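You operate a simulated robot arm through the tools that you are given. There is no shell and no other tool.

Carry out the task below with a simulated robot arm. There is one attempt and no reset: what you move stays moved.

## Task
Swap the mould's teal wrap for the orange one; tag, cap and crank it round.
Fine: the mould on the turn plate, which ends standing there; teal wrap on the blower slide; blue tag in the pocket, new wrap down to the foot, yellow cap on, then the crank; spares and other controls stay. Set down upright: teal wrap.

It is judged by the outcome, as a careful person would: the job done as asked, and still so three seconds after it is handed in. It fails if anything else is knocked over, pushed out of place, dropped, spilled or broken. A push-on lid holds only when it is set on centred and level and pressed home; a screw cap is set on level and turned clockwise until tight.

## Robot
A 7-joint arm with a two-finger parallel gripper, fixed in place. Base frame: the origin is on the floor under the middle of its stand, x ahead of it, y to its left, z up; the work surface is at about z = 0.8. Units: m, rad, N and s.
It reaches about 1.247 m from its shoulder. Its first joint turns from -2.304 to 2.304 rad. Payload 3.91 kg.
The TCP is the grasp point between the finger pads, 0.03 m short of the fingertips. In the tool frame z runs along the fingers and y along their closing line. Largest opening 0.11 m; finger width 0.02, thickness 0.01; the body of the gripper, 0.048 by 0.112 m, starts 0.055 m behind the TCP.
Orientation is that of the tool frame in the base frame, as a unit quaternion [w, x, y, z]. With the fingers straight down and closing along the base's y, the tool's x points along the base's -x, its y along +y and its z along -z.

## Interface
- The arm moves only by the tool drive_tool. Its argument "plan" is a list that holds one entry, the list of rows, each a list of 7 numbers: the shift along the tool's x, y, z in m, then the turn, a rotation vector about the tool's x, y, z in rad, then the opening, from 0 (shut) to 1 (fully open). In form: [[[tx, ty, tz, rx, ry, rz, fingers], ...]]. A call has 1 to 20 rows; each row shifts and turns the commanded pose from where the row before left it, along the tool's axes as they then stand. Each row takes 0.2 s and may step no farther than 0.05 m and 0.15 rad from the row before; otherwise, or with a gripper value out of range, the whole call is refused. A pose out of reach is approached as far as the arm can. The call stops where the force on the tool passes 90 N (or 10 N more than at its start, if that is more) or the arm is blocked; 0.2 s more then pass. Each finger travels about 0.108 m/s and halts on what it meets, pressing with about 21 N; the grip force reading is that of the motor and also rises with nothing between the fingers. The clock runs only during rows and for 0.2 s after the last one: add rows that do not move to give the fingers time. The reply holds the time, the measured pose of the TCP, the force on the tool along the base axes, the opening and the grip force, in the units named above and with some noise, with the torque about the TCP (base axes, N m) and any sound that the robot's microphone picked up, and new pictures: "views" is both (left out), scene, wrist or none.
- Cameras (640 x 400 px; columns grow to the right, rows downward): "scene" is fixed at [0.051, 0.5012, 1.3967]; the picture's right is [-0.02, -1.00, 0.00], its down [0.96, -0.02, -0.27] and it looks along [0.27, -0.01, 0.96] (base axes); focal length 214 px, centre (320, 200). "wrist" rides on the gripper at [0.072, 0.017, -0.103] in the tool frame; the picture's right is [-0.23, 0.97, 0.00], its down [-0.76, -0.18, -0.62] and it looks along [-0.61, -0.14, 0.78] (tool axes); focal length 222 px, centre (320, 200). There is no depth. A picture from a camera that has moved, and an enlarged one, comes with that camera's place and axes in the base frame and with its lens.
- zoom(camera, box): a new picture of the part [left, top, right, bottom] of that camera's present view, enlarged. No time passes.
- sign_off(): hands the job in; it is judged then, once.

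Places have to be worked out from the pictures, the camera data and where the tool is seen. Open the gripper and draw the arm clear of the work before you hand the job in, unless the task says otherwise.

The tools are called after "Emit:" as a command line: name --argument value ..., lists and objects as JSON in quotes. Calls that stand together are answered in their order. drive_tool: Moves the arm, as the interface text tells. Its arguments: {"type":"object","properties":{"plan":{"type":"array","items":{"type":"array","items":{"type":"array","items":{"type":"number"}}}},"views":{"type":"string","enum":["both","scene","wrist","none"]}},"required":["plan"]} The other tools are called the same way: zoom (camera, box) takes an enlarged picture of a part of a camera's view; sign_off () hands the job in.

At the start:

```text
time_s: 0.0
tcp_pos: [0.1842, 0.622, 1.3768]
orientation: [0.001, 0.0, 1.0, 0.0]
contact_force: [-0.1, -0.2, 1.0]
moment: [0.03, -0.02, 0.01]
grip_width: 0.1101
grip_force: 0.0
```

scene: 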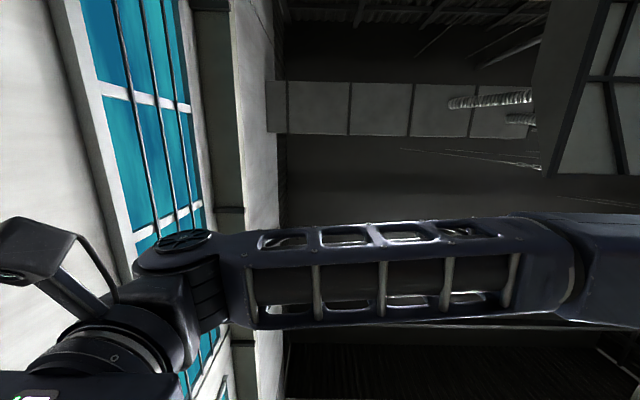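
wrist: 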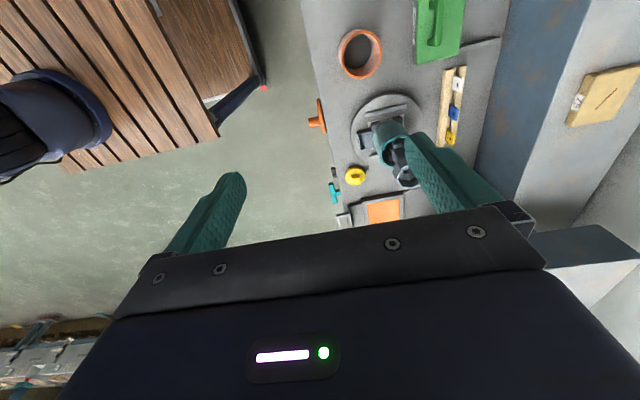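

The wrist view shows the bench with the mould, wraps and controls; the scene camera looks up at the ceiling. I'll enlarge the parts of the wrist view before moving.

Emit:
zoom --camera "wrist" --box '[300, 0, 500, 125]'

Emit:
zoom --camera "wrist" --box '[300, 80, 500, 240]'

Emit:
zoom --camera "scene" --box '[0, 0, 640, 400]'

```text
3.20 times, centred on (400, 62) of wrist
camera zoom: at [0.1113, 0.6374, 1.478], right [0.23, 0.97, 0.0], down [0.76, -0.18, 0.62], along [0.61, -0.14, -0.78], focal length 711 px, centre (64, 640)
```

zoom: 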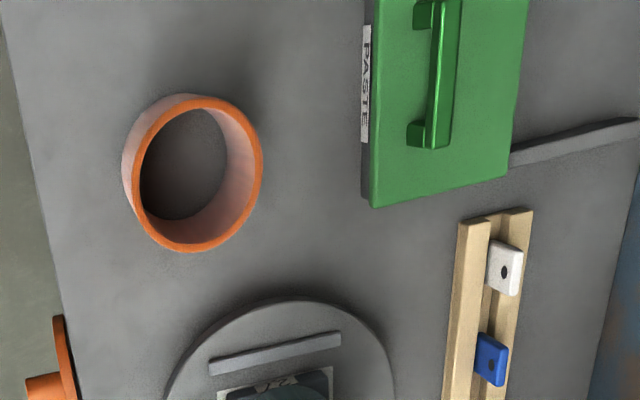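

```text
2.50 times, centred on (400, 160) of wrist
camera zoom: at [0.1113, 0.6374, 1.478], right [0.23, 0.97, 0.0], down [0.76, -0.18, 0.62], along [0.61, -0.14, -0.78], focal length 555 px, centre (120, 300)
```

zoom: 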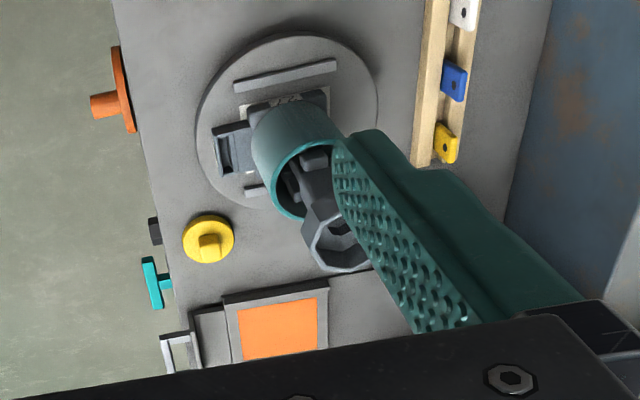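

```text
1.00 times, centred on (320, 200) of scene (not enlarged: the box is as wide or as high as the picture)
camera zoom: at [0.051, 0.5012, 1.3967], right [-0.02, -1.0, 0.0], down [0.96, -0.02, -0.27], along [0.27, -0.01, 0.96], focal length 214 px, centre (320, 200)
```

zoom: 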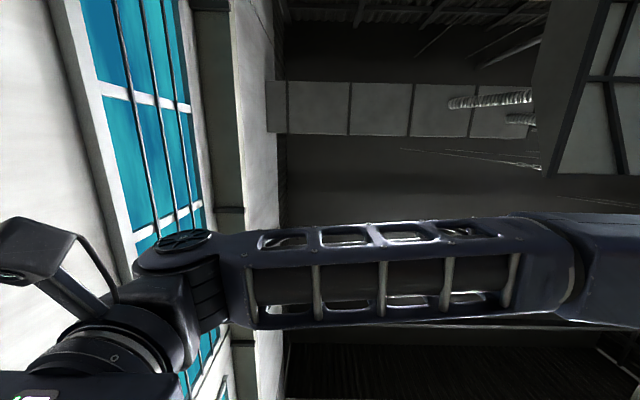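

The mould stands on a round plate at about (0.40, 0.78), its top near z≈1.09. The controls are along the bench's front edge at y≈0.6. I'll move to (0.43, 0.42) at this height and turn the wrist 90° so the camera looks toward +y at the bench front.

Emit:
drive_tool --plan '[[[-0.04, -0.033, 0, 0, 0, 0, 1], [-0.04, -0.033, 0, 0, 0, 0, 1], [-0.04, -0.033, 0, 0, 0, 0, 1], [-0.04, -0.033, 0, 0, 0, 0, 1], [-0.04, -0.033, 0, 0, 0, 0, 1], [-0.04, -0.033, 0, 0, 0, 0, 1], [0, 0, 0, 0, 0, -0.15, 1], [0, 0, 0, 0, 0, -0.15, 1], [0, 0, 0, 0, 0, -0.15, 1], [0, 0, 0, 0, 0, -0.15, 1], [0, 0, 0, 0, 0, -0.15, 1], [0, 0, 0, 0, 0, -0.15, 1], [0, 0, 0, 0, 0, -0.15, 1], [0, 0, 0, 0, 0, -0.15, 1], [0, 0, 0, 0, 0, -0.15, 1], [0, 0, 0, 0, 0, -0.15, 1], [0, 0, 0, 0, 0, -0.07, 1]]]'

```text
refused: row 1 steps farther than a row can; nothing moved
```

The first row was just over the 0.05 m limit, so nothing moved. I'll send the same move in shorter steps.

Emit:
drive_tool --plan '[[[-0.036, -0.029, 0, 0, 0, 0, 1], [-0.036, -0.029, 0, 0, 0, 0, 1], [-0.036, -0.029, 0, 0, 0, 0, 1], [-0.036, -0.029, 0, 0, 0, 0, 1], [-0.036, -0.029, 0, 0, 0, 0, 1], [-0.036, -0.029, 0, 0, 0, 0, 1], [-0.036, -0.029, 0, 0, 0, 0, 1], [0, 0, 0, 0, 0, -0.15, 1], [0, 0, 0, 0, 0, -0.15, 1], [0, 0, 0, 0, 0, -0.15, 1], [0, 0, 0, 0, 0, -0.15, 1], [0, 0, 0, 0, 0, -0.15, 1], [0, 0, 0, 0, 0, -0.15, 1], [0, 0, 0, 0, 0, -0.15, 1], [0, 0, 0, 0, 0, -0.15, 1], [0, 0, 0, 0, 0, -0.15, 1], [0, 0, 0, 0, 0, -0.15, 1], [0, 0, 0, 0, 0, -0.07, 1]]]'

```text
time_s: 3.8
tcp_pos: [0.4366, 0.4187, 1.3745]
orientation: [0.0, 0.708, -0.707, 0.001]
contact_force: [-0.1, -0.7, 0.4]
moment: [0.04, 0.02, -0.03]
grip_width: 0.1097
grip_force: 0.1
camera wrist: at [0.4188, 0.3455, 1.4775], right [-0.97, 0.23, 0.0], down [0.18, 0.76, 0.62], along [0.14, 0.61, -0.78], focal length 222 px, centre (320, 200)
```

scene: 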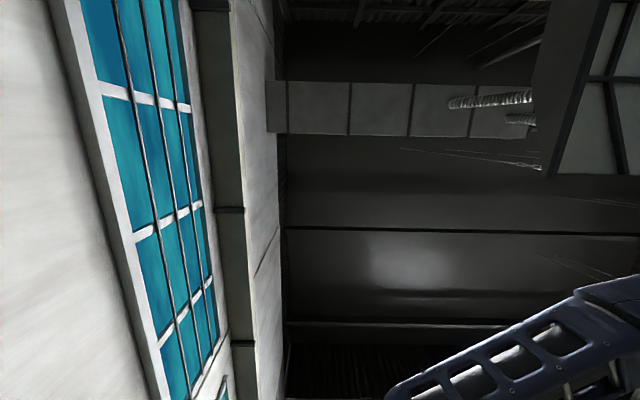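
wrist: 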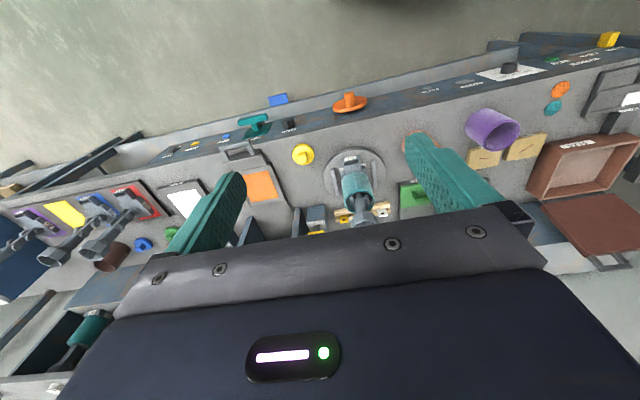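

A long bench is now in view, with several controls and more stations. I'll enlarge it in sections.

Emit:
zoom --camera "wrist" --box '[220, 60, 420, 185]'

Emit:
zoom --camera "wrist" --box '[400, 20, 640, 170]'

Emit:
zoom --camera "wrist" --box '[0, 110, 240, 260]'

Emit:
zoom --camera "wrist" --box '[230, 130, 450, 268]'

```text
3.20 times, centred on (320, 122) of wrist
camera zoom: at [0.4188, 0.3455, 1.4775], right [-0.97, 0.23, 0.0], down [0.18, 0.76, 0.62], along [0.14, 0.61, -0.78], focal length 711 px, centre (320, 448)
```

zoom: 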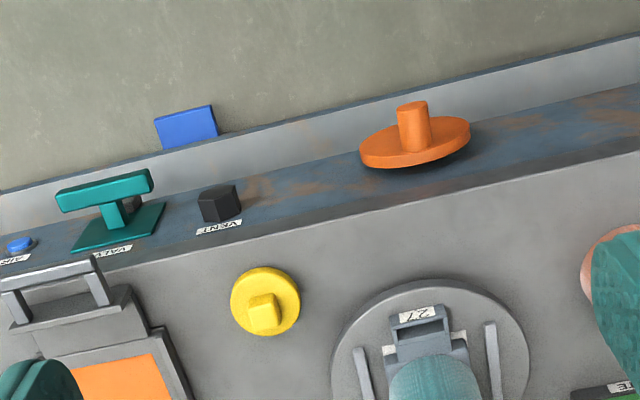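

```text
2.67 times, centred on (520, 95) of wrist
camera zoom: at [0.4188, 0.3455, 1.4775], right [-0.97, 0.23, 0.0], down [0.18, 0.76, 0.62], along [0.14, 0.61, -0.78], focal length 592 px, centre (-213, 480)
```

zoom: 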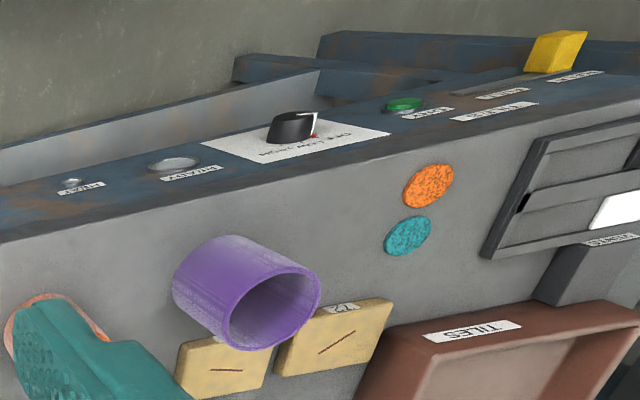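

```text
2.67 times, centred on (120, 185) of wrist
camera zoom: at [0.4188, 0.3455, 1.4775], right [-0.97, 0.23, 0.0], down [0.18, 0.76, 0.62], along [0.14, 0.61, -0.78], focal length 592 px, centre (853, 240)
```

zoom: 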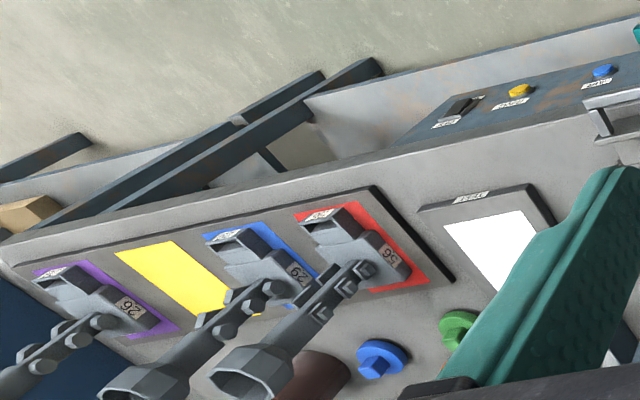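

```text
2.90 times, centred on (340, 199) of wrist
camera zoom: at [0.4188, 0.3455, 1.4775], right [-0.97, 0.23, 0.0], down [0.18, 0.76, 0.62], along [0.14, 0.61, -0.78], focal length 644 px, centre (262, 203)
```

zoom: 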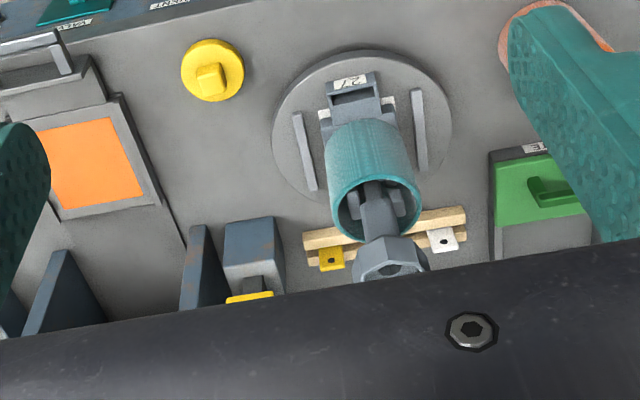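

Mould 27 is on the turn plate with the teal wrap on it. I'll zoom tightly on the labels and controls to identify each one.

Emit:
zoom --camera "wrist" --box '[215, 85, 300, 138]'

Emit:
zoom --camera "wrist" --box '[320, 80, 400, 130]'

Emit:
zoom --camera "wrist" --box '[400, 40, 520, 115]'

Emit:
zoom --camera "wrist" --box '[520, 20, 640, 95]'

Emit:
zoom --camera "wrist" --box '[210, 130, 310, 192]'

Emit:
zoom --camera "wrist" --box '[140, 120, 240, 182]'

Emit:
zoom --camera "wrist" --box '[310, 140, 410, 230]'

```text
7.53 times, centred on (258, 112) of wrist
camera zoom: at [0.4188, 0.3455, 1.4775], right [-0.97, 0.23, 0.0], down [0.18, 0.76, 0.62], along [0.14, 0.61, -0.78], focal length 1672 px, centre (791, 866)
```

zoom: 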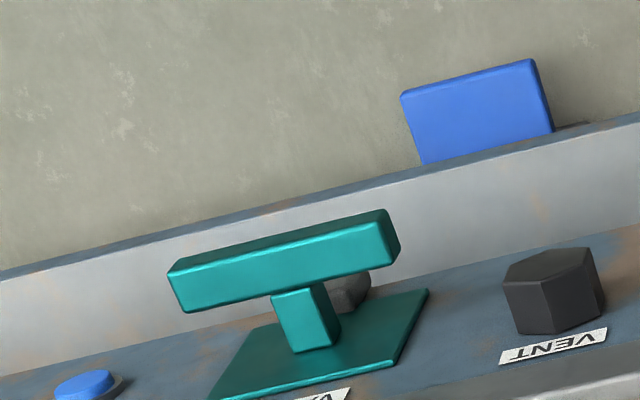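

```text
8.00 times, centred on (360, 105) of wrist
camera zoom: at [0.4188, 0.3455, 1.4775], right [-0.97, 0.23, 0.0], down [0.18, 0.76, 0.62], along [0.14, 0.61, -0.78], focal length 1777 px, centre (0, 960)
```

zoom: 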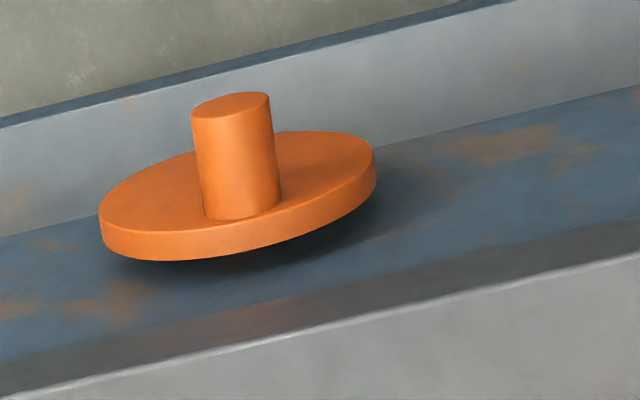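

```text
5.33 times, centred on (460, 78) of wrist
camera zoom: at [0.4188, 0.3455, 1.4775], right [-0.97, 0.23, 0.0], down [0.18, 0.76, 0.62], along [0.14, 0.61, -0.78], focal length 1185 px, centre (-427, 853)
```

zoom: 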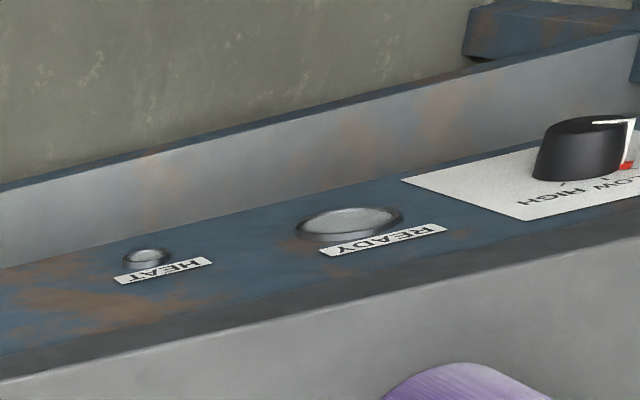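

```text
5.33 times, centred on (580, 58) of wrist
camera zoom: at [0.4188, 0.3455, 1.4775], right [-0.97, 0.23, 0.0], down [0.18, 0.76, 0.62], along [0.14, 0.61, -0.78], focal length 1185 px, centre (-1067, 960)
```

zoom: 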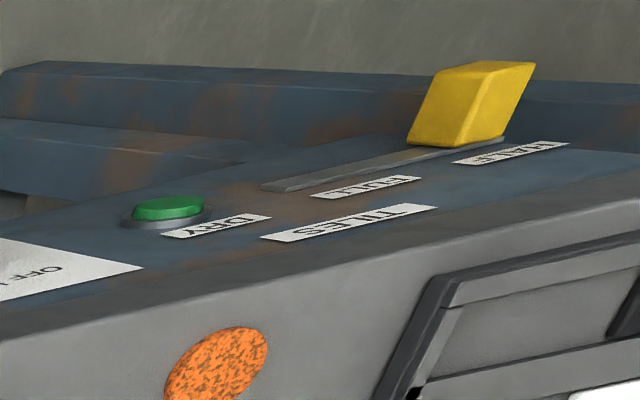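

```text
6.40 times, centred on (260, 161) of wrist
camera zoom: at [0.4188, 0.3455, 1.4775], right [-0.97, 0.23, 0.0], down [0.18, 0.76, 0.62], along [0.14, 0.61, -0.78], focal length 1422 px, centre (704, 450)
```

zoom: 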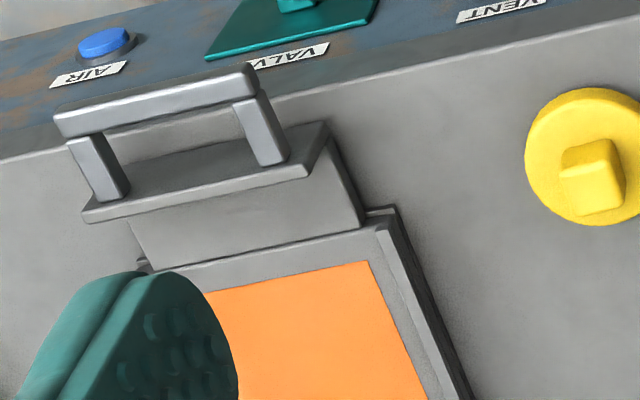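

```text
6.40 times, centred on (190, 151) of wrist
camera zoom: at [0.4188, 0.3455, 1.4775], right [-0.97, 0.23, 0.0], down [0.18, 0.76, 0.62], along [0.14, 0.61, -0.78], focal length 1422 px, centre (1152, 514)
```

zoom: 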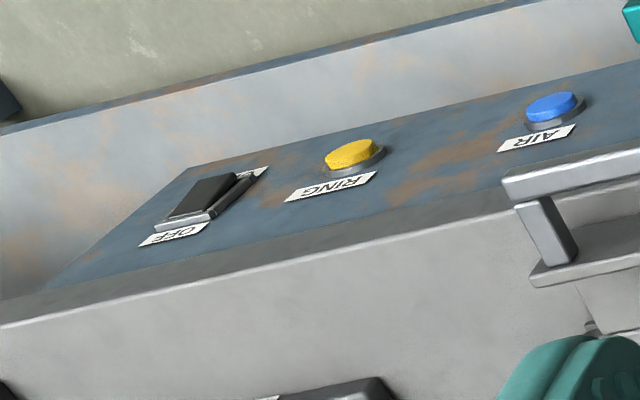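

```text
4.44 times, centred on (360, 185) of wrist
camera zoom: at [0.4188, 0.3455, 1.4775], right [-0.97, 0.23, 0.0], down [0.18, 0.76, 0.62], along [0.14, 0.61, -0.78], focal length 987 px, centre (142, 267)
```

zoom: 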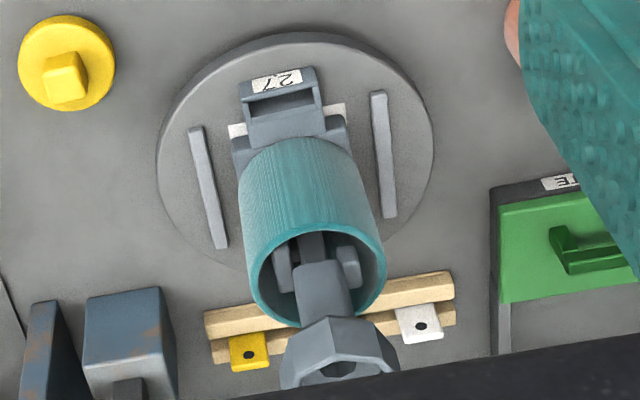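

The controls read VENT, VALVE, AIR, RING, HEAT, READY, TILES and DRY, and the orange disc with an offset post looks like the crank. I'll read the remaining tray labels to find the blower slide.

Emit:
zoom --camera "wrist" --box '[570, 70, 640, 115]'

Emit:
zoom --camera "wrist" --box '[150, 170, 220, 214]'

Emit:
zoom --camera "wrist" --box '[520, 125, 640, 275]'

Emit:
zoom --camera "wrist" --box '[230, 170, 350, 245]'

Emit:
zoom --camera "wrist" --box '[0, 170, 180, 290]'

Emit:
zoom --camera "wrist" --box '[380, 130, 560, 242]'

```text
8.89 times, centred on (605, 92) of wrist
camera zoom: at [0.4188, 0.3455, 1.4775], right [-0.97, 0.23, 0.0], down [0.18, 0.76, 0.62], along [0.14, 0.61, -0.78], focal length 1974 px, centre (-2213, 1156)
```

zoom: 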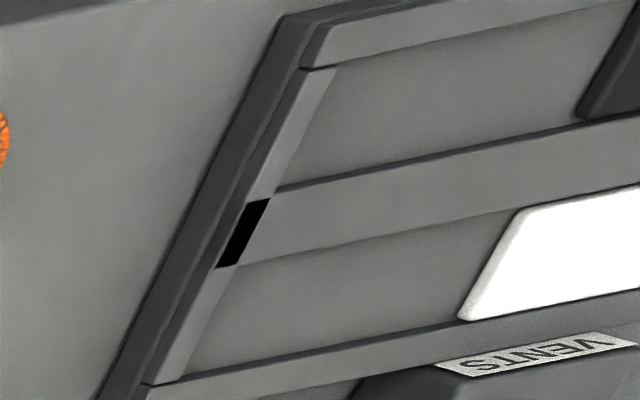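

```text
9.09 times, centred on (185, 192) of wrist
camera zoom: at [0.4188, 0.3455, 1.4775], right [-0.97, 0.23, 0.0], down [0.18, 0.76, 0.62], along [0.14, 0.61, -0.78], focal length 2019 px, centre (1547, 273)
```

zoom: 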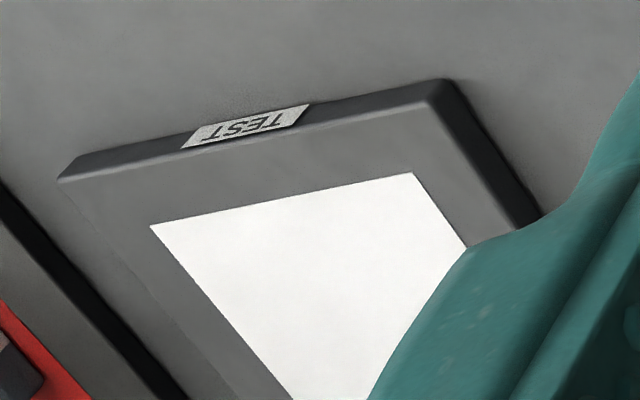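

```text
2.67 times, centred on (580, 200) of wrist
camera zoom: at [0.4188, 0.3455, 1.4775], right [-0.97, 0.23, 0.0], down [0.18, 0.76, 0.62], along [0.14, 0.61, -0.78], focal length 592 px, centre (-373, 200)
```

zoom: 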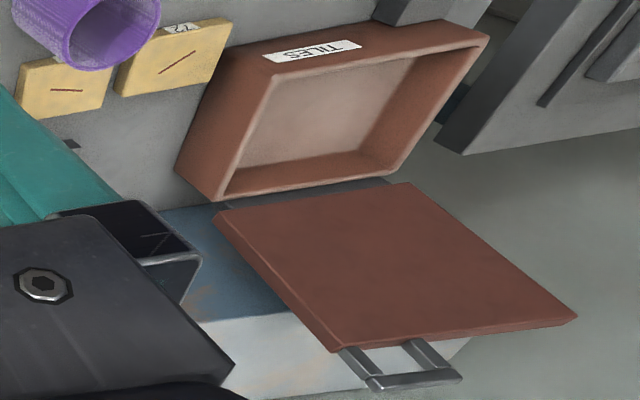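

```text
5.33 times, centred on (290, 208) of wrist
camera zoom: at [0.4188, 0.3455, 1.4775], right [-0.97, 0.23, 0.0], down [0.18, 0.76, 0.62], along [0.14, 0.61, -0.78], focal length 1185 px, centre (480, 160)
```

zoom: 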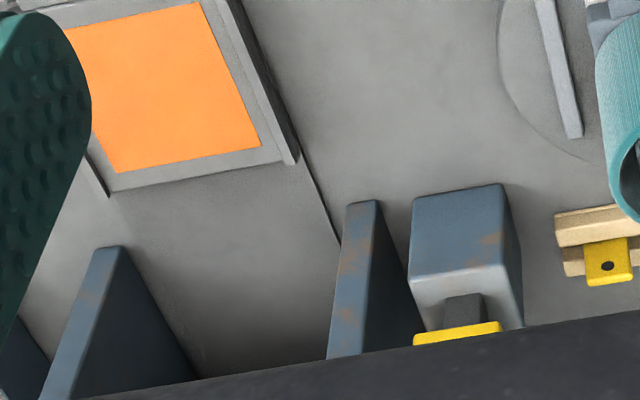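

```text
3.33 times, centred on (90, 230) of wrist
camera zoom: at [0.4188, 0.3455, 1.4775], right [-0.97, 0.23, 0.0], down [0.18, 0.76, 0.62], along [0.14, 0.61, -0.78], focal length 740 px, centre (1087, 100)
```

zoom: 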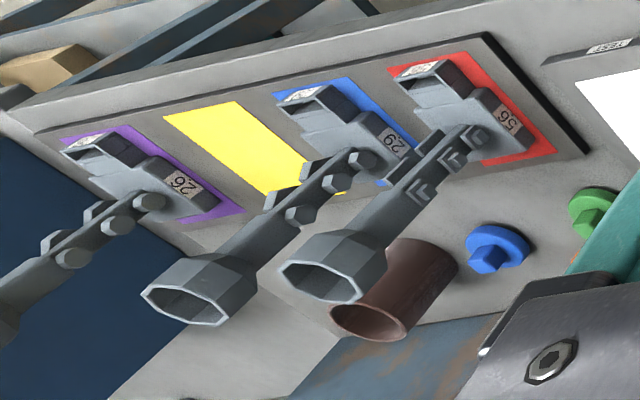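

```text
3.56 times, centred on (470, 186) of wrist
camera zoom: at [0.4188, 0.3455, 1.4775], right [-0.97, 0.23, 0.0], down [0.18, 0.76, 0.62], along [0.14, 0.61, -0.78], focal length 790 px, centre (-213, 250)
```

zoom: 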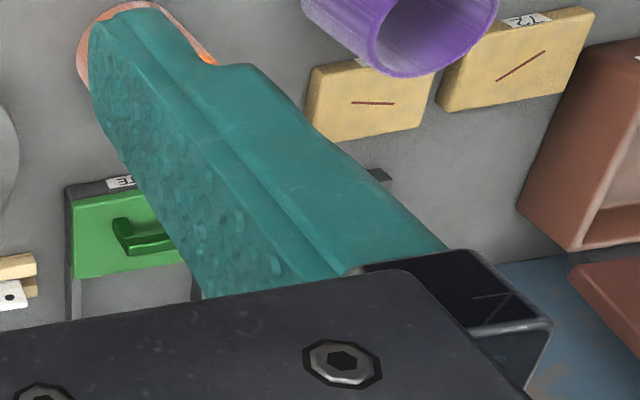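

The blower slide is the handled tray with the orange pad, running back between dark-blue uprights. Purple and brown wraps and the green and blue caps are spares. Next I'll lower and tilt the tool for a side view of the mould, to get its heights.

Emit:
drive_tool --plan '[[[0.01, 0.003, 0.04, 0, 0, 0, 1], [0.01, 0.003, 0.04, 0, 0, 0, 1], [0.01, 0.003, 0.04, 0, 0, 0, 1], [0.01, 0.003, 0.04, 0, 0, 0, 1], [0.01, 0.003, 0.04, 0, 0, 0, 1], [0, 0, 0, 0, -0.15, 0, 1], [0, 0, 0, 0, -0.15, 0, 1], [0, 0, 0, 0, -0.15, 0, 1], [0, 0, 0, 0, -0.15, 0, 1], [0, 0, 0, 0, -0.15, 0, 1]]]' --views "wrist"

```text
time_s: 6.0
tcp_pos: [0.4209, 0.3685, 1.1748]
orientation: [0.26, -0.657, 0.659, 0.258]
contact_force: [0.7, 0.3, -0.3]
moment: [-0.02, 0.03, 0.03]
grip_width: 0.1102
grip_force: 0.0
camera wrist: at [0.4036, 0.2444, 1.2006], right [-0.97, 0.17, 0.15], down [0.18, 0.13, 0.98], along [0.14, 0.98, -0.16], focal length 222 px, centre (320, 200)
```

wrist: 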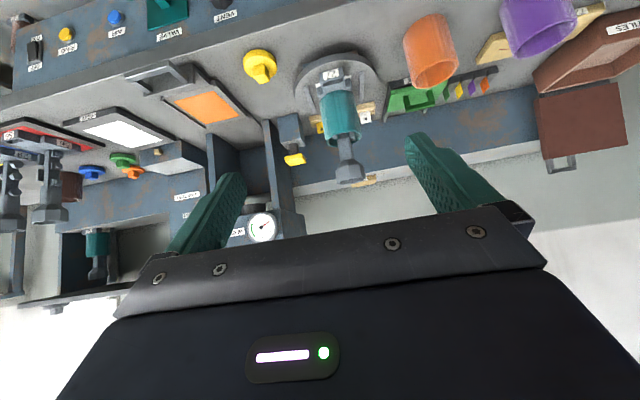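

Emit:
zoom --camera "wrist" --box '[270, 30, 410, 200]'

Emit:
zoom --camera "wrist" --box '[120, 40, 320, 165]'

Emit:
zoom --camera "wrist" --box '[370, 0, 530, 100]'

Emit:
zoom --camera "wrist" --box '[0, 130, 320, 330]'

```text
2.35 times, centred on (340, 115) of wrist
camera zoom: at [0.4036, 0.2444, 1.2006], right [-0.97, 0.17, 0.15], down [0.18, 0.13, 0.98], along [0.14, 0.98, -0.16], focal length 523 px, centre (273, 400)
```

zoom: 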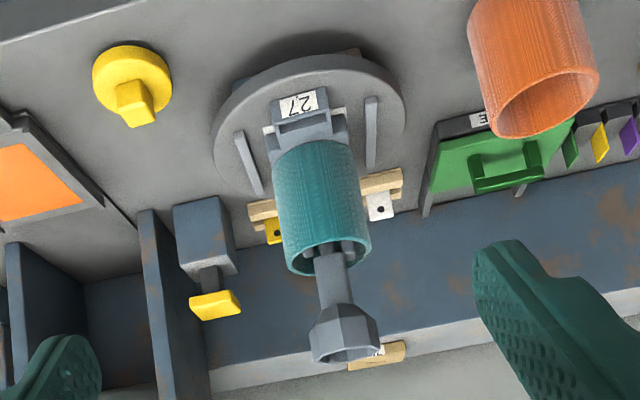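

```text
3.20 times, centred on (220, 102) of wrist
camera zoom: at [0.4036, 0.2444, 1.2006], right [-0.97, 0.17, 0.15], down [0.18, 0.13, 0.98], along [0.14, 0.98, -0.16], focal length 711 px, centre (640, 512)
```

zoom: 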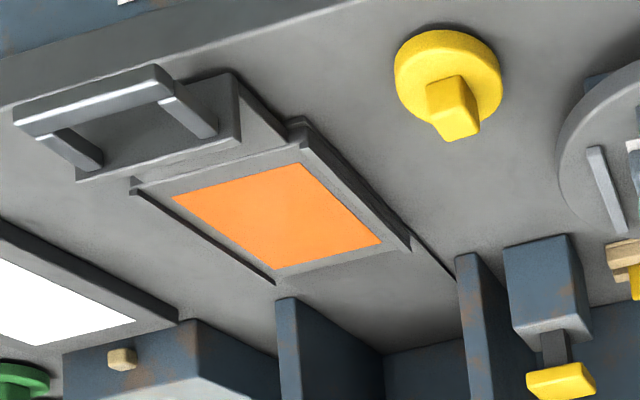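

```text
4.00 times, centred on (450, 50) of wrist
camera zoom: at [0.4036, 0.2444, 1.2006], right [-0.97, 0.17, 0.15], down [0.18, 0.13, 0.98], along [0.14, 0.98, -0.16], focal length 888 px, centre (-200, 800)
```

zoom: 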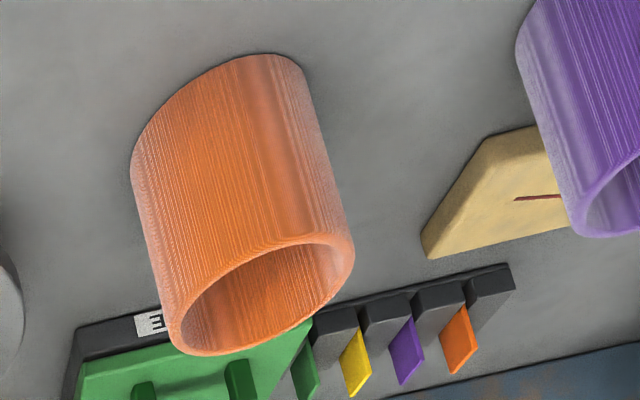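

```text
2.00 times, centred on (160, 230) of wrist
camera zoom: at [0.4036, 0.2444, 1.2006], right [-0.97, 0.17, 0.15], down [0.18, 0.13, 0.98], along [0.14, 0.98, -0.16], focal length 444 px, centre (640, 140)
```

zoom: 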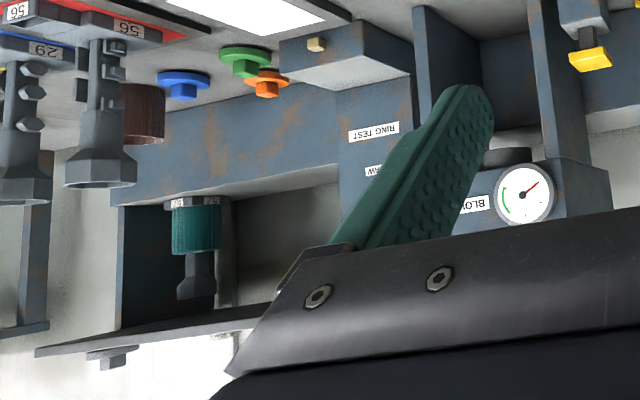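

The labels confirm the blower (gauge) behind the orange-pad slide. The mould head's top is near (0.400, 0.755, 1.08). The wraps must be gripped from the side, because the head stands too high for a top grip. I'll spin the tool 180° so the camera rides above horizontal fingers.

Emit:
drive_tool --plan '[[[0, 0, 0, 0, 0, 0.15, 1], [0, 0, 0, 0, 0, 0.15, 1], [0, 0, 0, 0, 0, 0.15, 1], [0, 0, 0, 0, 0, 0.15, 1], [0, 0, 0, 0, 0, 0.15, 1], [0, 0, 0, 0, 0, 0.15, 1], [0, 0, 0, 0, 0, 0.15, 1], [0, 0, 0, 0, 0, 0.15, 1], [0, 0, 0, 0, 0, 0.15, 1], [0, 0, 0, 0, 0, 0.15, 1], [0, 0, 0, 0, 0, 0.15, 1], [0, 0, 0, 0, 0, 0.15, 1], [0, 0, 0, 0, 0, 0.15, 1], [0, 0, 0, 0, 0, 0.15, 1], [0, 0, 0, 0, 0, 0.15, 1], [0, 0, 0, 0, 0, 0.15, 1], [0, 0, 0, 0, 0, 0.15, 1], [0, 0, 0, 0, 0, 0.15, 1], [0, 0, 0, 0, 0, 0.15, 1], [0, 0, 0, 0, 0, 0.15, 1]]]' --views "wrist"

```text
time_s: 10.2
tcp_pos: [0.421, 0.3688, 1.1753]
orientation: [-0.24, 0.61, 0.703, 0.276]
contact_force: [-0.2, -1.1, 0.1]
moment: [-0.03, 0.0, -0.03]
grip_width: 0.1097
grip_force: 0.1
camera wrist: at [0.4269, 0.3514, 1.3006], right [1.0, -0.07, -0.06], down [-0.07, -0.99, -0.07], along [-0.06, 0.08, -1.0], focal length 222 px, centre (320, 200)
```

wrist: 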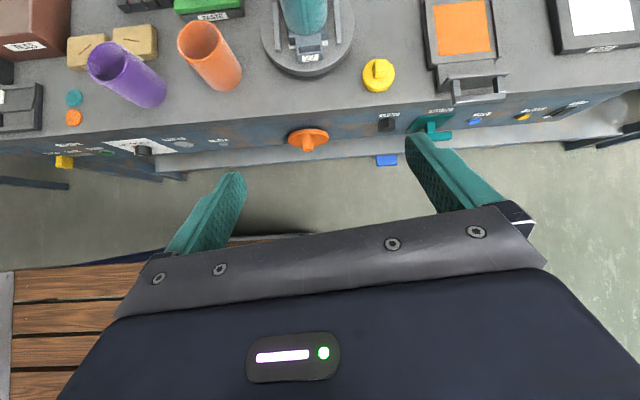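

Now I have a nearly vertical view with +y up and +x right. I'll enlarge it to measure the positions of the wrap, plate, cap and slide.

Emit:
zoom --camera "wrist" --box '[160, 0, 400, 150]'

Emit:
zoom --camera "wrist" --box '[350, 0, 590, 150]'

Emit:
zoom --camera "wrist" --box '[250, 0, 370, 75]'

Emit:
zoom --camera "wrist" --box '[260, 110, 350, 166]'

```text
2.67 times, centred on (280, 75) of wrist
camera zoom: at [0.4269, 0.3514, 1.3006], right [1.0, -0.07, -0.06], down [-0.07, -0.99, -0.07], along [-0.06, 0.08, -1.0], focal length 592 px, centre (427, 533)
```

zoom: 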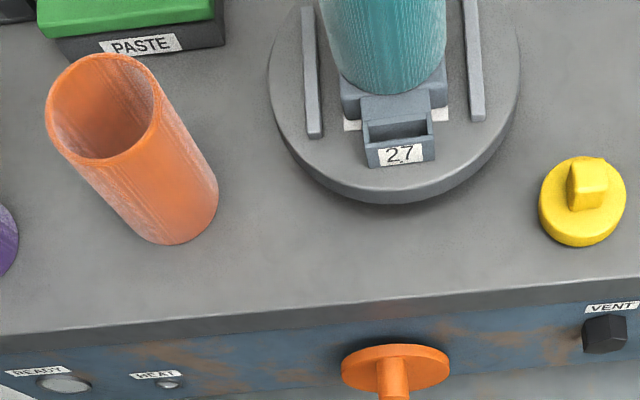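

```text
2.67 times, centred on (470, 75) of wrist
camera zoom: at [0.4269, 0.3514, 1.3006], right [1.0, -0.07, -0.06], down [-0.07, -0.99, -0.07], along [-0.06, 0.08, -1.0], focal length 592 px, centre (-80, 533)
```

zoom: 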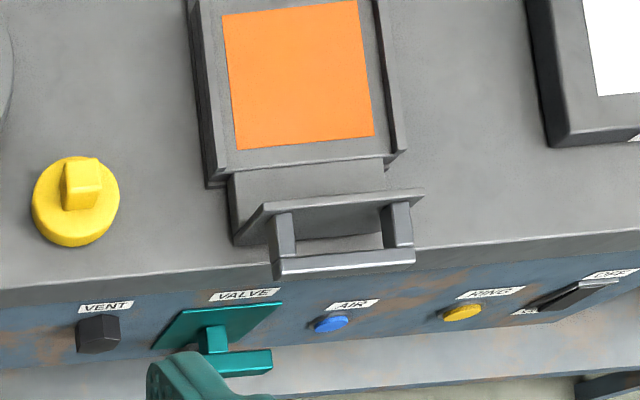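

```text
5.33 times, centred on (310, 38) of wrist
camera zoom: at [0.4269, 0.3514, 1.3006], right [1.0, -0.07, -0.06], down [-0.07, -0.99, -0.07], along [-0.06, 0.08, -1.0], focal length 1185 px, centre (373, 1067)
```

zoom: 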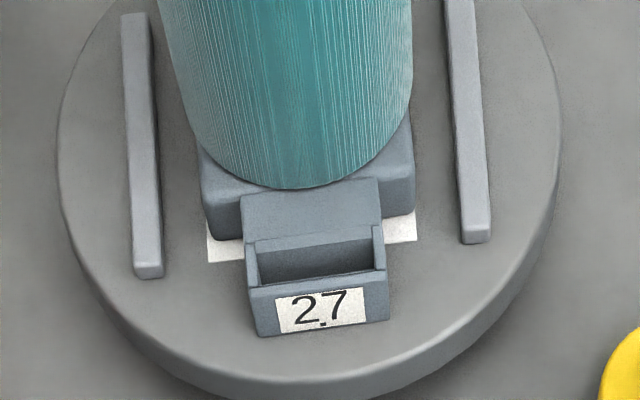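

```text
7.11 times, centred on (305, 138) of wrist
camera zoom: at [0.4269, 0.3514, 1.3006], right [1.0, -0.07, -0.06], down [-0.07, -0.99, -0.07], along [-0.06, 0.08, -1.0], focal length 1580 px, centre (427, 641)
```

zoom: 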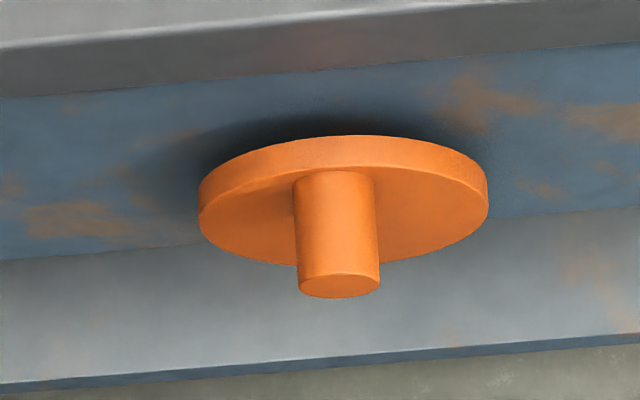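

Estimates from the pictures: orange wrap at about (0.183, 0.716), 0.09 tall; cap (0.548, 0.656); tag pocket (0.40, 0.70); slide pad (0.73, 0.74); teal wrap on its axis at about (0.40, 0.757), z 0.89–0.98. I'll level the tool to point along +y with the camera above and look at the mould from the front.

Emit:
drive_tool --plan '[[[0, 0, 0, 0, 0, 0.1416, 1], [0, 0, 0, 0, 0.15, 0, 1], [0, 0, 0, 0, 0.15, 0, 1], [0, 0, 0, 0, 0.15, 0, 1], [0, 0, 0, 0, 0.15, 0, 1], [0, 0, 0, 0, 0.15, 0, 1], [0, 0, 0, 0, 0.0706, 0, 1], [-0.035, -0.0042, 0.026, 0, 0, 0, 1], [-0.035, -0.0042, 0.026, 0, 0, 0, 1], [-0.035, -0.0042, 0.026, 0, 0, 0, 1], [-0.035, -0.0042, 0.026, 0, 0, 0, 1], [-0.035, -0.0042, 0.026, 0, 0, 0, 1]]]' --views "both"

```text
time_s: 12.8
tcp_pos: [0.4001, 0.4979, 0.9995]
orientation: [-0.499, 0.5, 0.501, 0.5]
contact_force: [-0.2, -0.7, -0.2]
moment: [-0.03, -0.01, -0.01]
grip_width: 0.1098
grip_force: 0.1
camera wrist: at [0.4157, 0.3935, 1.0717], right [0.97, 0.0, -0.23], down [-0.18, -0.62, -0.76], along [-0.14, 0.78, -0.61], focal length 222 px, centre (320, 200)
```

scene: 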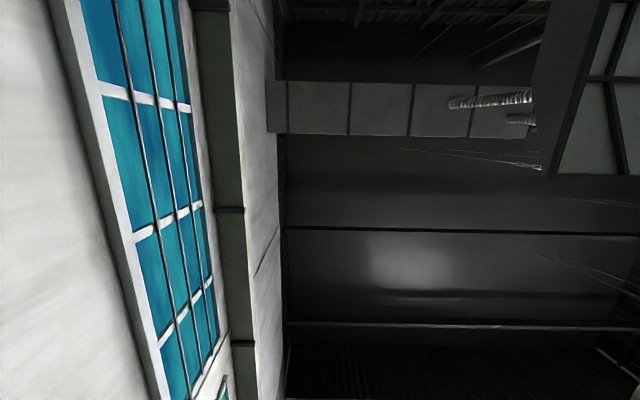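
wrist: 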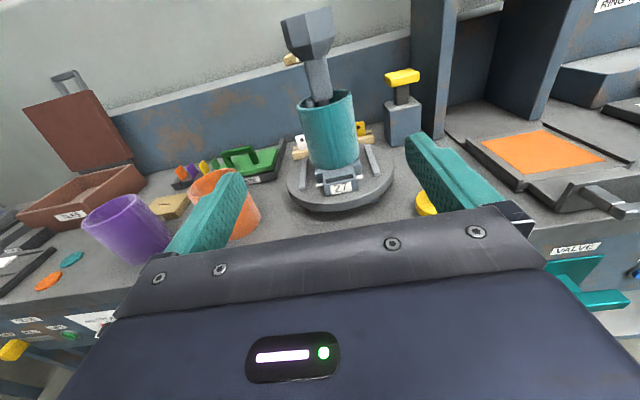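

This upright view is good. I'll zoom in on the mould to measure it.

Emit:
zoom --camera "wrist" --box '[260, 0, 420, 220]'

Emit:
zoom --camera "wrist" --box '[280, 80, 400, 155]'

Emit:
zoom --camera "wrist" --box '[280, 145, 400, 220]'

Emit:
zoom --camera "wrist" --box '[430, 80, 640, 230]'

```text
1.82 times, centred on (340, 110) of wrist
camera zoom: at [0.4157, 0.3935, 1.0717], right [0.97, 0.0, -0.23], down [-0.18, -0.62, -0.76], along [-0.14, 0.78, -0.61], focal length 404 px, centre (284, 364)
```

zoom: 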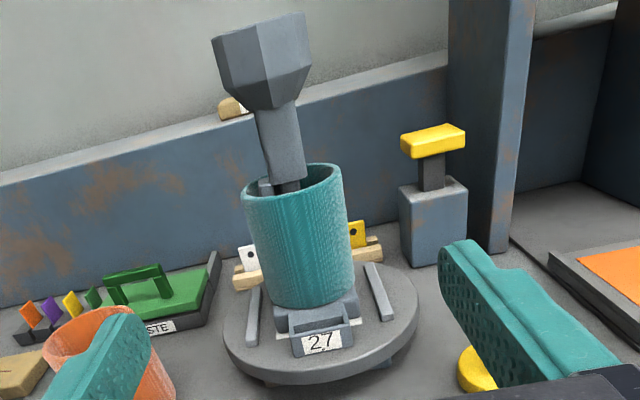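

```text
5.33 times, centred on (340, 118) of wrist
camera zoom: at [0.4157, 0.3935, 1.0717], right [0.97, 0.0, -0.23], down [-0.18, -0.62, -0.76], along [-0.14, 0.78, -0.61], focal length 1185 px, centre (213, 640)
```

zoom: 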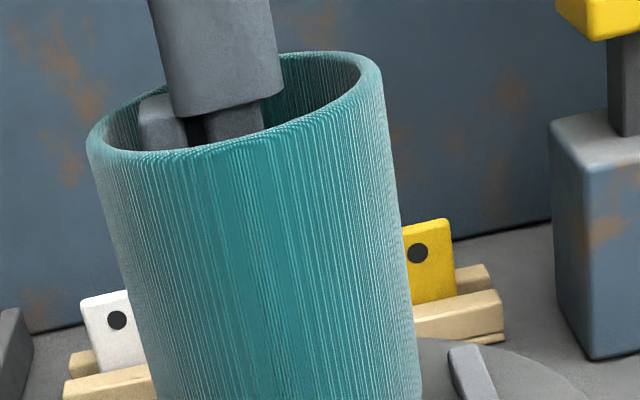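

```text
5.33 times, centred on (340, 182) of wrist
camera zoom: at [0.4157, 0.3935, 1.0717], right [0.97, 0.0, -0.23], down [-0.18, -0.62, -0.76], along [-0.14, 0.78, -0.61], focal length 1185 px, centre (213, 293)
```

zoom: 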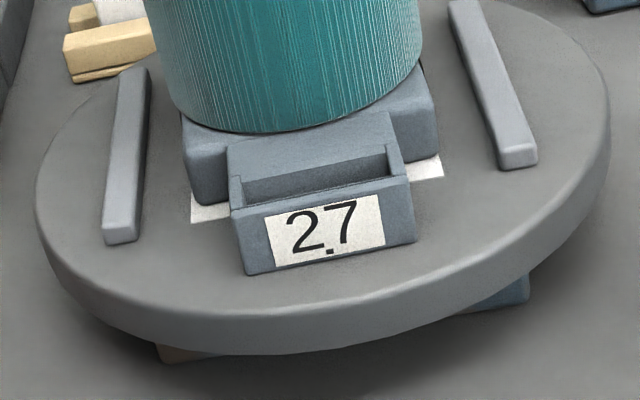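

```text
2.67 times, centred on (535, 155) of wrist
camera zoom: at [0.4157, 0.3935, 1.0717], right [0.97, 0.0, -0.23], down [-0.18, -0.62, -0.76], along [-0.14, 0.78, -0.61], focal length 592 px, centre (-253, 320)
```

zoom: 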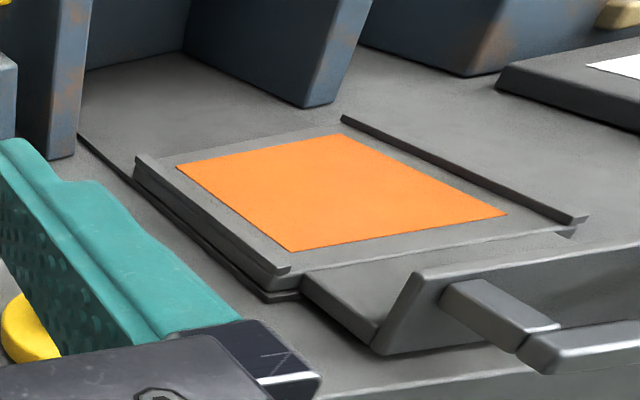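

Calculated from this view: mould axis x≈0.400, y≈0.755; teal rim top z≈0.976, outer diameter about 0.088; head top z≈1.082. I'll lower to mid-wrap height and approach, stopping with the fingertips short of the wrap.

Emit:
drive_tool --plan '[[[-0.031, 0, 0.0, 0, 0, 0, 1], [-0.031, 0, 0.0, 0, 0, 0, 1], [0, 0, 0.04, 0, 0, 0, 1], [0, 0, 0.04, 0, 0, 0, 1], [0, 0, 0.04, 0, 0, 0, 1], [0, 0, 0.03, 0, 0, 0, 1], [0, 0, 0, 0, 0, 0, 1]]]' --views "wrist"

```text
time_s: 14.4
tcp_pos: [0.4007, 0.6492, 0.9378]
orientation: [-0.5, 0.499, 0.501, 0.499]
contact_force: [0.0, -0.4, -0.9]
moment: [0.0, 0.0, -0.01]
grip_width: 0.1102
grip_force: 0.1
camera wrist: at [0.4171, 0.5449, 1.0097], right [0.97, 0.0, -0.23], down [-0.18, -0.62, -0.76], along [-0.14, 0.78, -0.61], focal length 222 px, centre (320, 200)
```

wrist: 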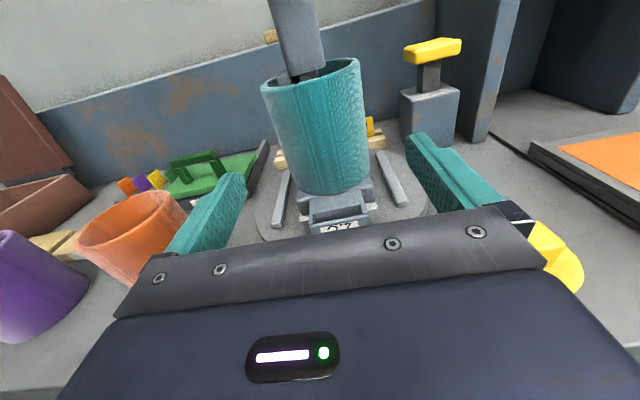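

The wrap sits between the open fingers in view. I'll zoom in to check the centring before moving in.

Emit:
zoom --camera "wrist" --box '[220, 40, 420, 240]'

```text
2.00 times, centred on (320, 140) of wrist
camera zoom: at [0.4171, 0.5449, 1.0097], right [0.97, 0.0, -0.23], down [-0.18, -0.62, -0.76], along [-0.14, 0.78, -0.61], focal length 444 px, centre (320, 320)
```

zoom: 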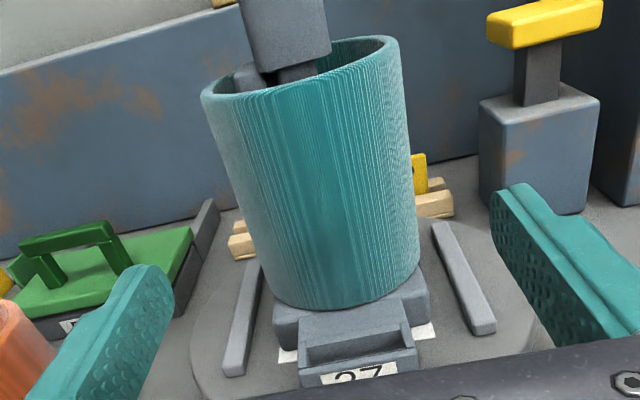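

The wrap's centre works out to x≈0.400, y≈0.756, which lines up with the fingers. I'll move in 0.10 m and close on the wrap.

Emit:
drive_tool --plan '[[[0, 0, 0.03, 0, 0, 0, 1], [0, 0, 0.03, 0, 0, 0, 1], [0, 0, 0.025, 0, 0, 0, 1], [0, 0, 0.015, 0, 0, 0, 1], [0, 0, 0, 0, 0, 0, 1]]]' --views "wrist"

```text
time_s: 15.6
tcp_pos: [0.4, 0.7497, 0.9396]
orientation: [-0.499, 0.5, 0.501, 0.5]
contact_force: [-0.7, 0.5, 0.0]
moment: [0.04, -0.03, 0.0]
grip_width: 0.11
grip_force: 0.0
camera wrist: at [0.4158, 0.6431, 1.0114], right [0.97, 0.0, -0.23], down [-0.18, -0.62, -0.76], along [-0.14, 0.78, -0.61], focal length 222 px, centre (320, 200)
```

wrist: 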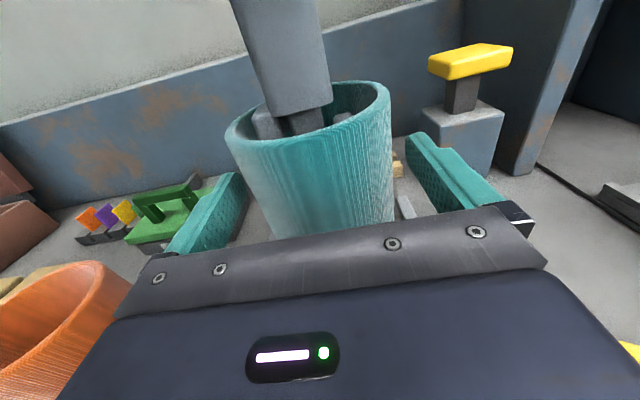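

The fingers straddle the wrap with even gaps on both sides. I'll close in steps and check the grip.

Emit:
drive_tool --plan '[[[0, 0, 0.005, 0, 0, 0, 0.9], [0, 0, 0, 0, 0, 0, 0.82], [0, 0, 0, 0, 0, 0, 0.76], [0, 0, 0, 0, 0, 0, 0.7], [0, 0, 0, 0, 0, 0, 0.7]]]' --views "wrist"

```text
time_s: 16.8
tcp_pos: [0.4005, 0.7517, 0.9392]
orientation: [-0.5, 0.499, 0.501, 0.499]
contact_force: [0.1, -0.6, 1.1]
moment: [-0.01, 0.01, 0.0]
grip_width: 0.0889
grip_force: 21.1
camera wrist: at [0.416, 0.6478, 1.0112], right [0.97, 0.0, -0.23], down [-0.18, -0.62, -0.76], along [-0.14, 0.78, -0.61], focal length 222 px, centre (320, 200)
```

wrist: 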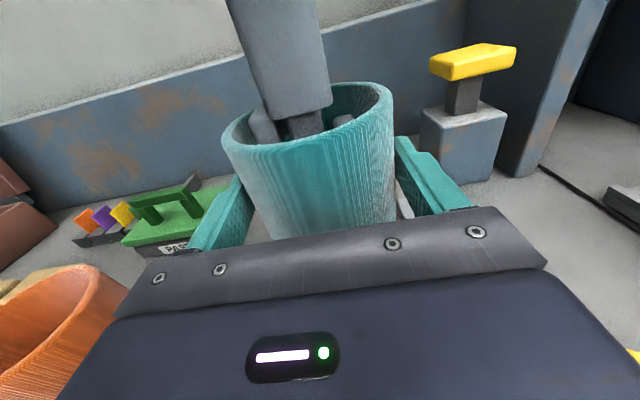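

The wrap is gripped at 0.089 m with 21 N and no side force. I'll lift slowly at first and watch the force reading.

Emit:
drive_tool --plan '[[[0.005, 0, 0, 0, 0, 0, 0.7], [0.01, 0, 0, 0, 0, 0, 0.7], [0.01, 0, 0, 0, 0, 0, 0.7], [0, 0, 0, 0, 0, 0, 0.7]]]' --views "wrist"

```text
time_s: 17.8
tcp_pos: [0.4005, 0.7527, 0.9645]
orientation: [-0.5, 0.499, 0.501, 0.5]
contact_force: [0.0, -0.4, -1.1]
moment: [-0.01, 0.01, 0.02]
grip_width: 0.089
grip_force: 21.0
camera wrist: at [0.4164, 0.6482, 1.0358], right [0.97, 0.0, -0.23], down [-0.18, -0.62, -0.76], along [-0.14, 0.78, -0.61], focal length 222 px, centre (320, 200)
```

wrist: 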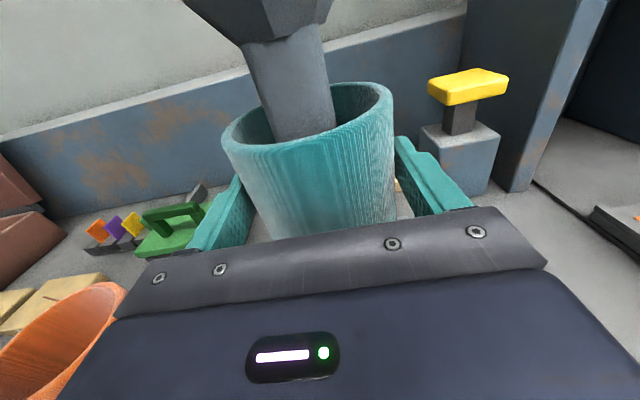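

The wrap rises freely and the mould stays put. Before it reaches the wider head I'll zoom in to see how well the head is centred over the wrap.

Emit:
zoom --camera "wrist" --box '[200, 0, 410, 200]'

```text
2.00 times, centred on (305, 100) of wrist
camera zoom: at [0.4164, 0.6482, 1.0358], right [0.97, 0.0, -0.23], down [-0.18, -0.62, -0.76], along [-0.14, 0.78, -0.61], focal length 444 px, centre (350, 400)
```

zoom: 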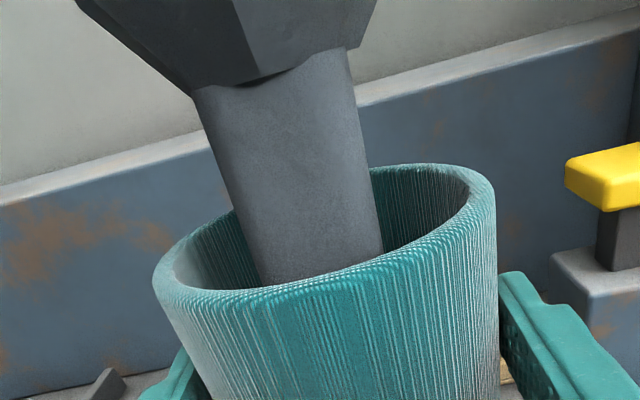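

The wrap's centre is at x≈0.4017 and the stem's at x≈0.3993. The head clears the bore by only about 3–4 mm all round, so I'll shift 2.4 mm in −x, raise until the rim meets the head's bevel, and look again.

Emit:
drive_tool --plan '[[[0.012, -0.0024, 0, 0, 0, 0, 0.7], [0.015, 0, 0, 0, 0, 0, 0.7], [0.013, 0, 0, 0, 0, 0, 0.7], [0, 0, 0, 0, 0, 0, 0.7]]]' --views "wrist"

Emit:
zoom --camera "wrist" --box '[200, 0, 410, 200]'

```text
time_s: 18.8
tcp_pos: [0.3977, 0.752, 1.0052]
orientation: [-0.499, 0.5, 0.501, 0.5]
contact_force: [-0.4, 1.0, -0.8]
moment: [-0.01, 0.02, 0.01]
grip_width: 0.089
grip_force: 21.1
camera wrist: at [0.4145, 0.6479, 1.0759], right [0.97, 0.0, -0.23], down [-0.18, -0.62, -0.76], along [-0.14, 0.78, -0.61], focal length 222 px, centre (320, 200)
```

wrist: 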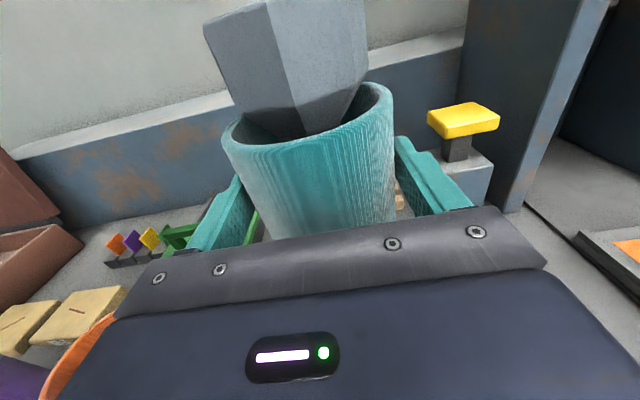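

```text
2.00 times, centred on (305, 100) of wrist
camera zoom: at [0.4145, 0.6479, 1.0759], right [0.97, 0.0, -0.23], down [-0.18, -0.62, -0.76], along [-0.14, 0.78, -0.61], focal length 444 px, centre (350, 400)
```

zoom: 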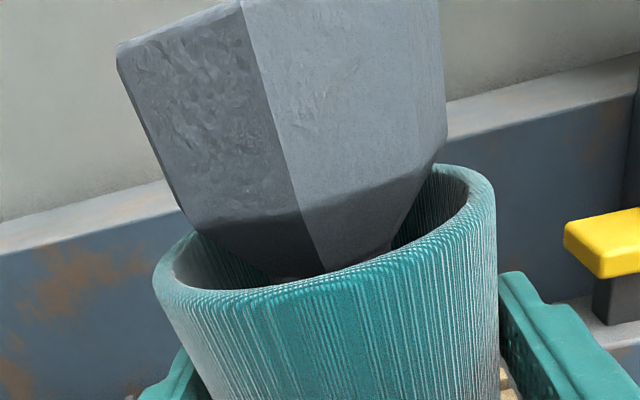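

The head is about 0.062–0.066 wide, against a bore of about 0.078, and there is no contact force. I'll raise another 14 mm with a slight x correction and check the gaps around the head.

Emit:
drive_tool --plan '[[[0.007, 0.001, 0, 0, 0, 0, 0.7], [0.008, 0, 0, 0, 0, 0, 0.7], [0, 0, 0, 0, 0, 0, 0.7]]]' --views "none"

Emit:
zoom --camera "wrist" --box '[200, 0, 410, 200]'

```text
time_s: 19.6
tcp_pos: [0.3995, 0.7536, 1.018]
orientation: [-0.499, 0.5, 0.501, 0.5]
contact_force: [-0.6, 0.4, -0.6]
moment: [0.0, 0.0, -0.02]
grip_width: 0.0889
grip_force: 20.5
```

```text
2.00 times, centred on (305, 100) of wrist
camera zoom: at [0.4154, 0.6488, 1.0903], right [0.97, 0.0, -0.23], down [-0.18, -0.62, -0.76], along [-0.14, 0.78, -0.61], focal length 444 px, centre (350, 400)
```

zoom: 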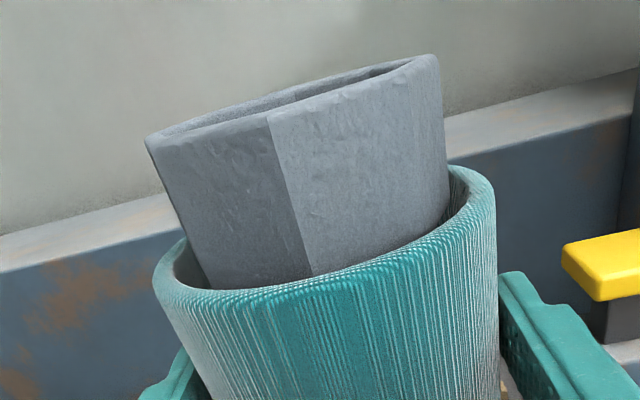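

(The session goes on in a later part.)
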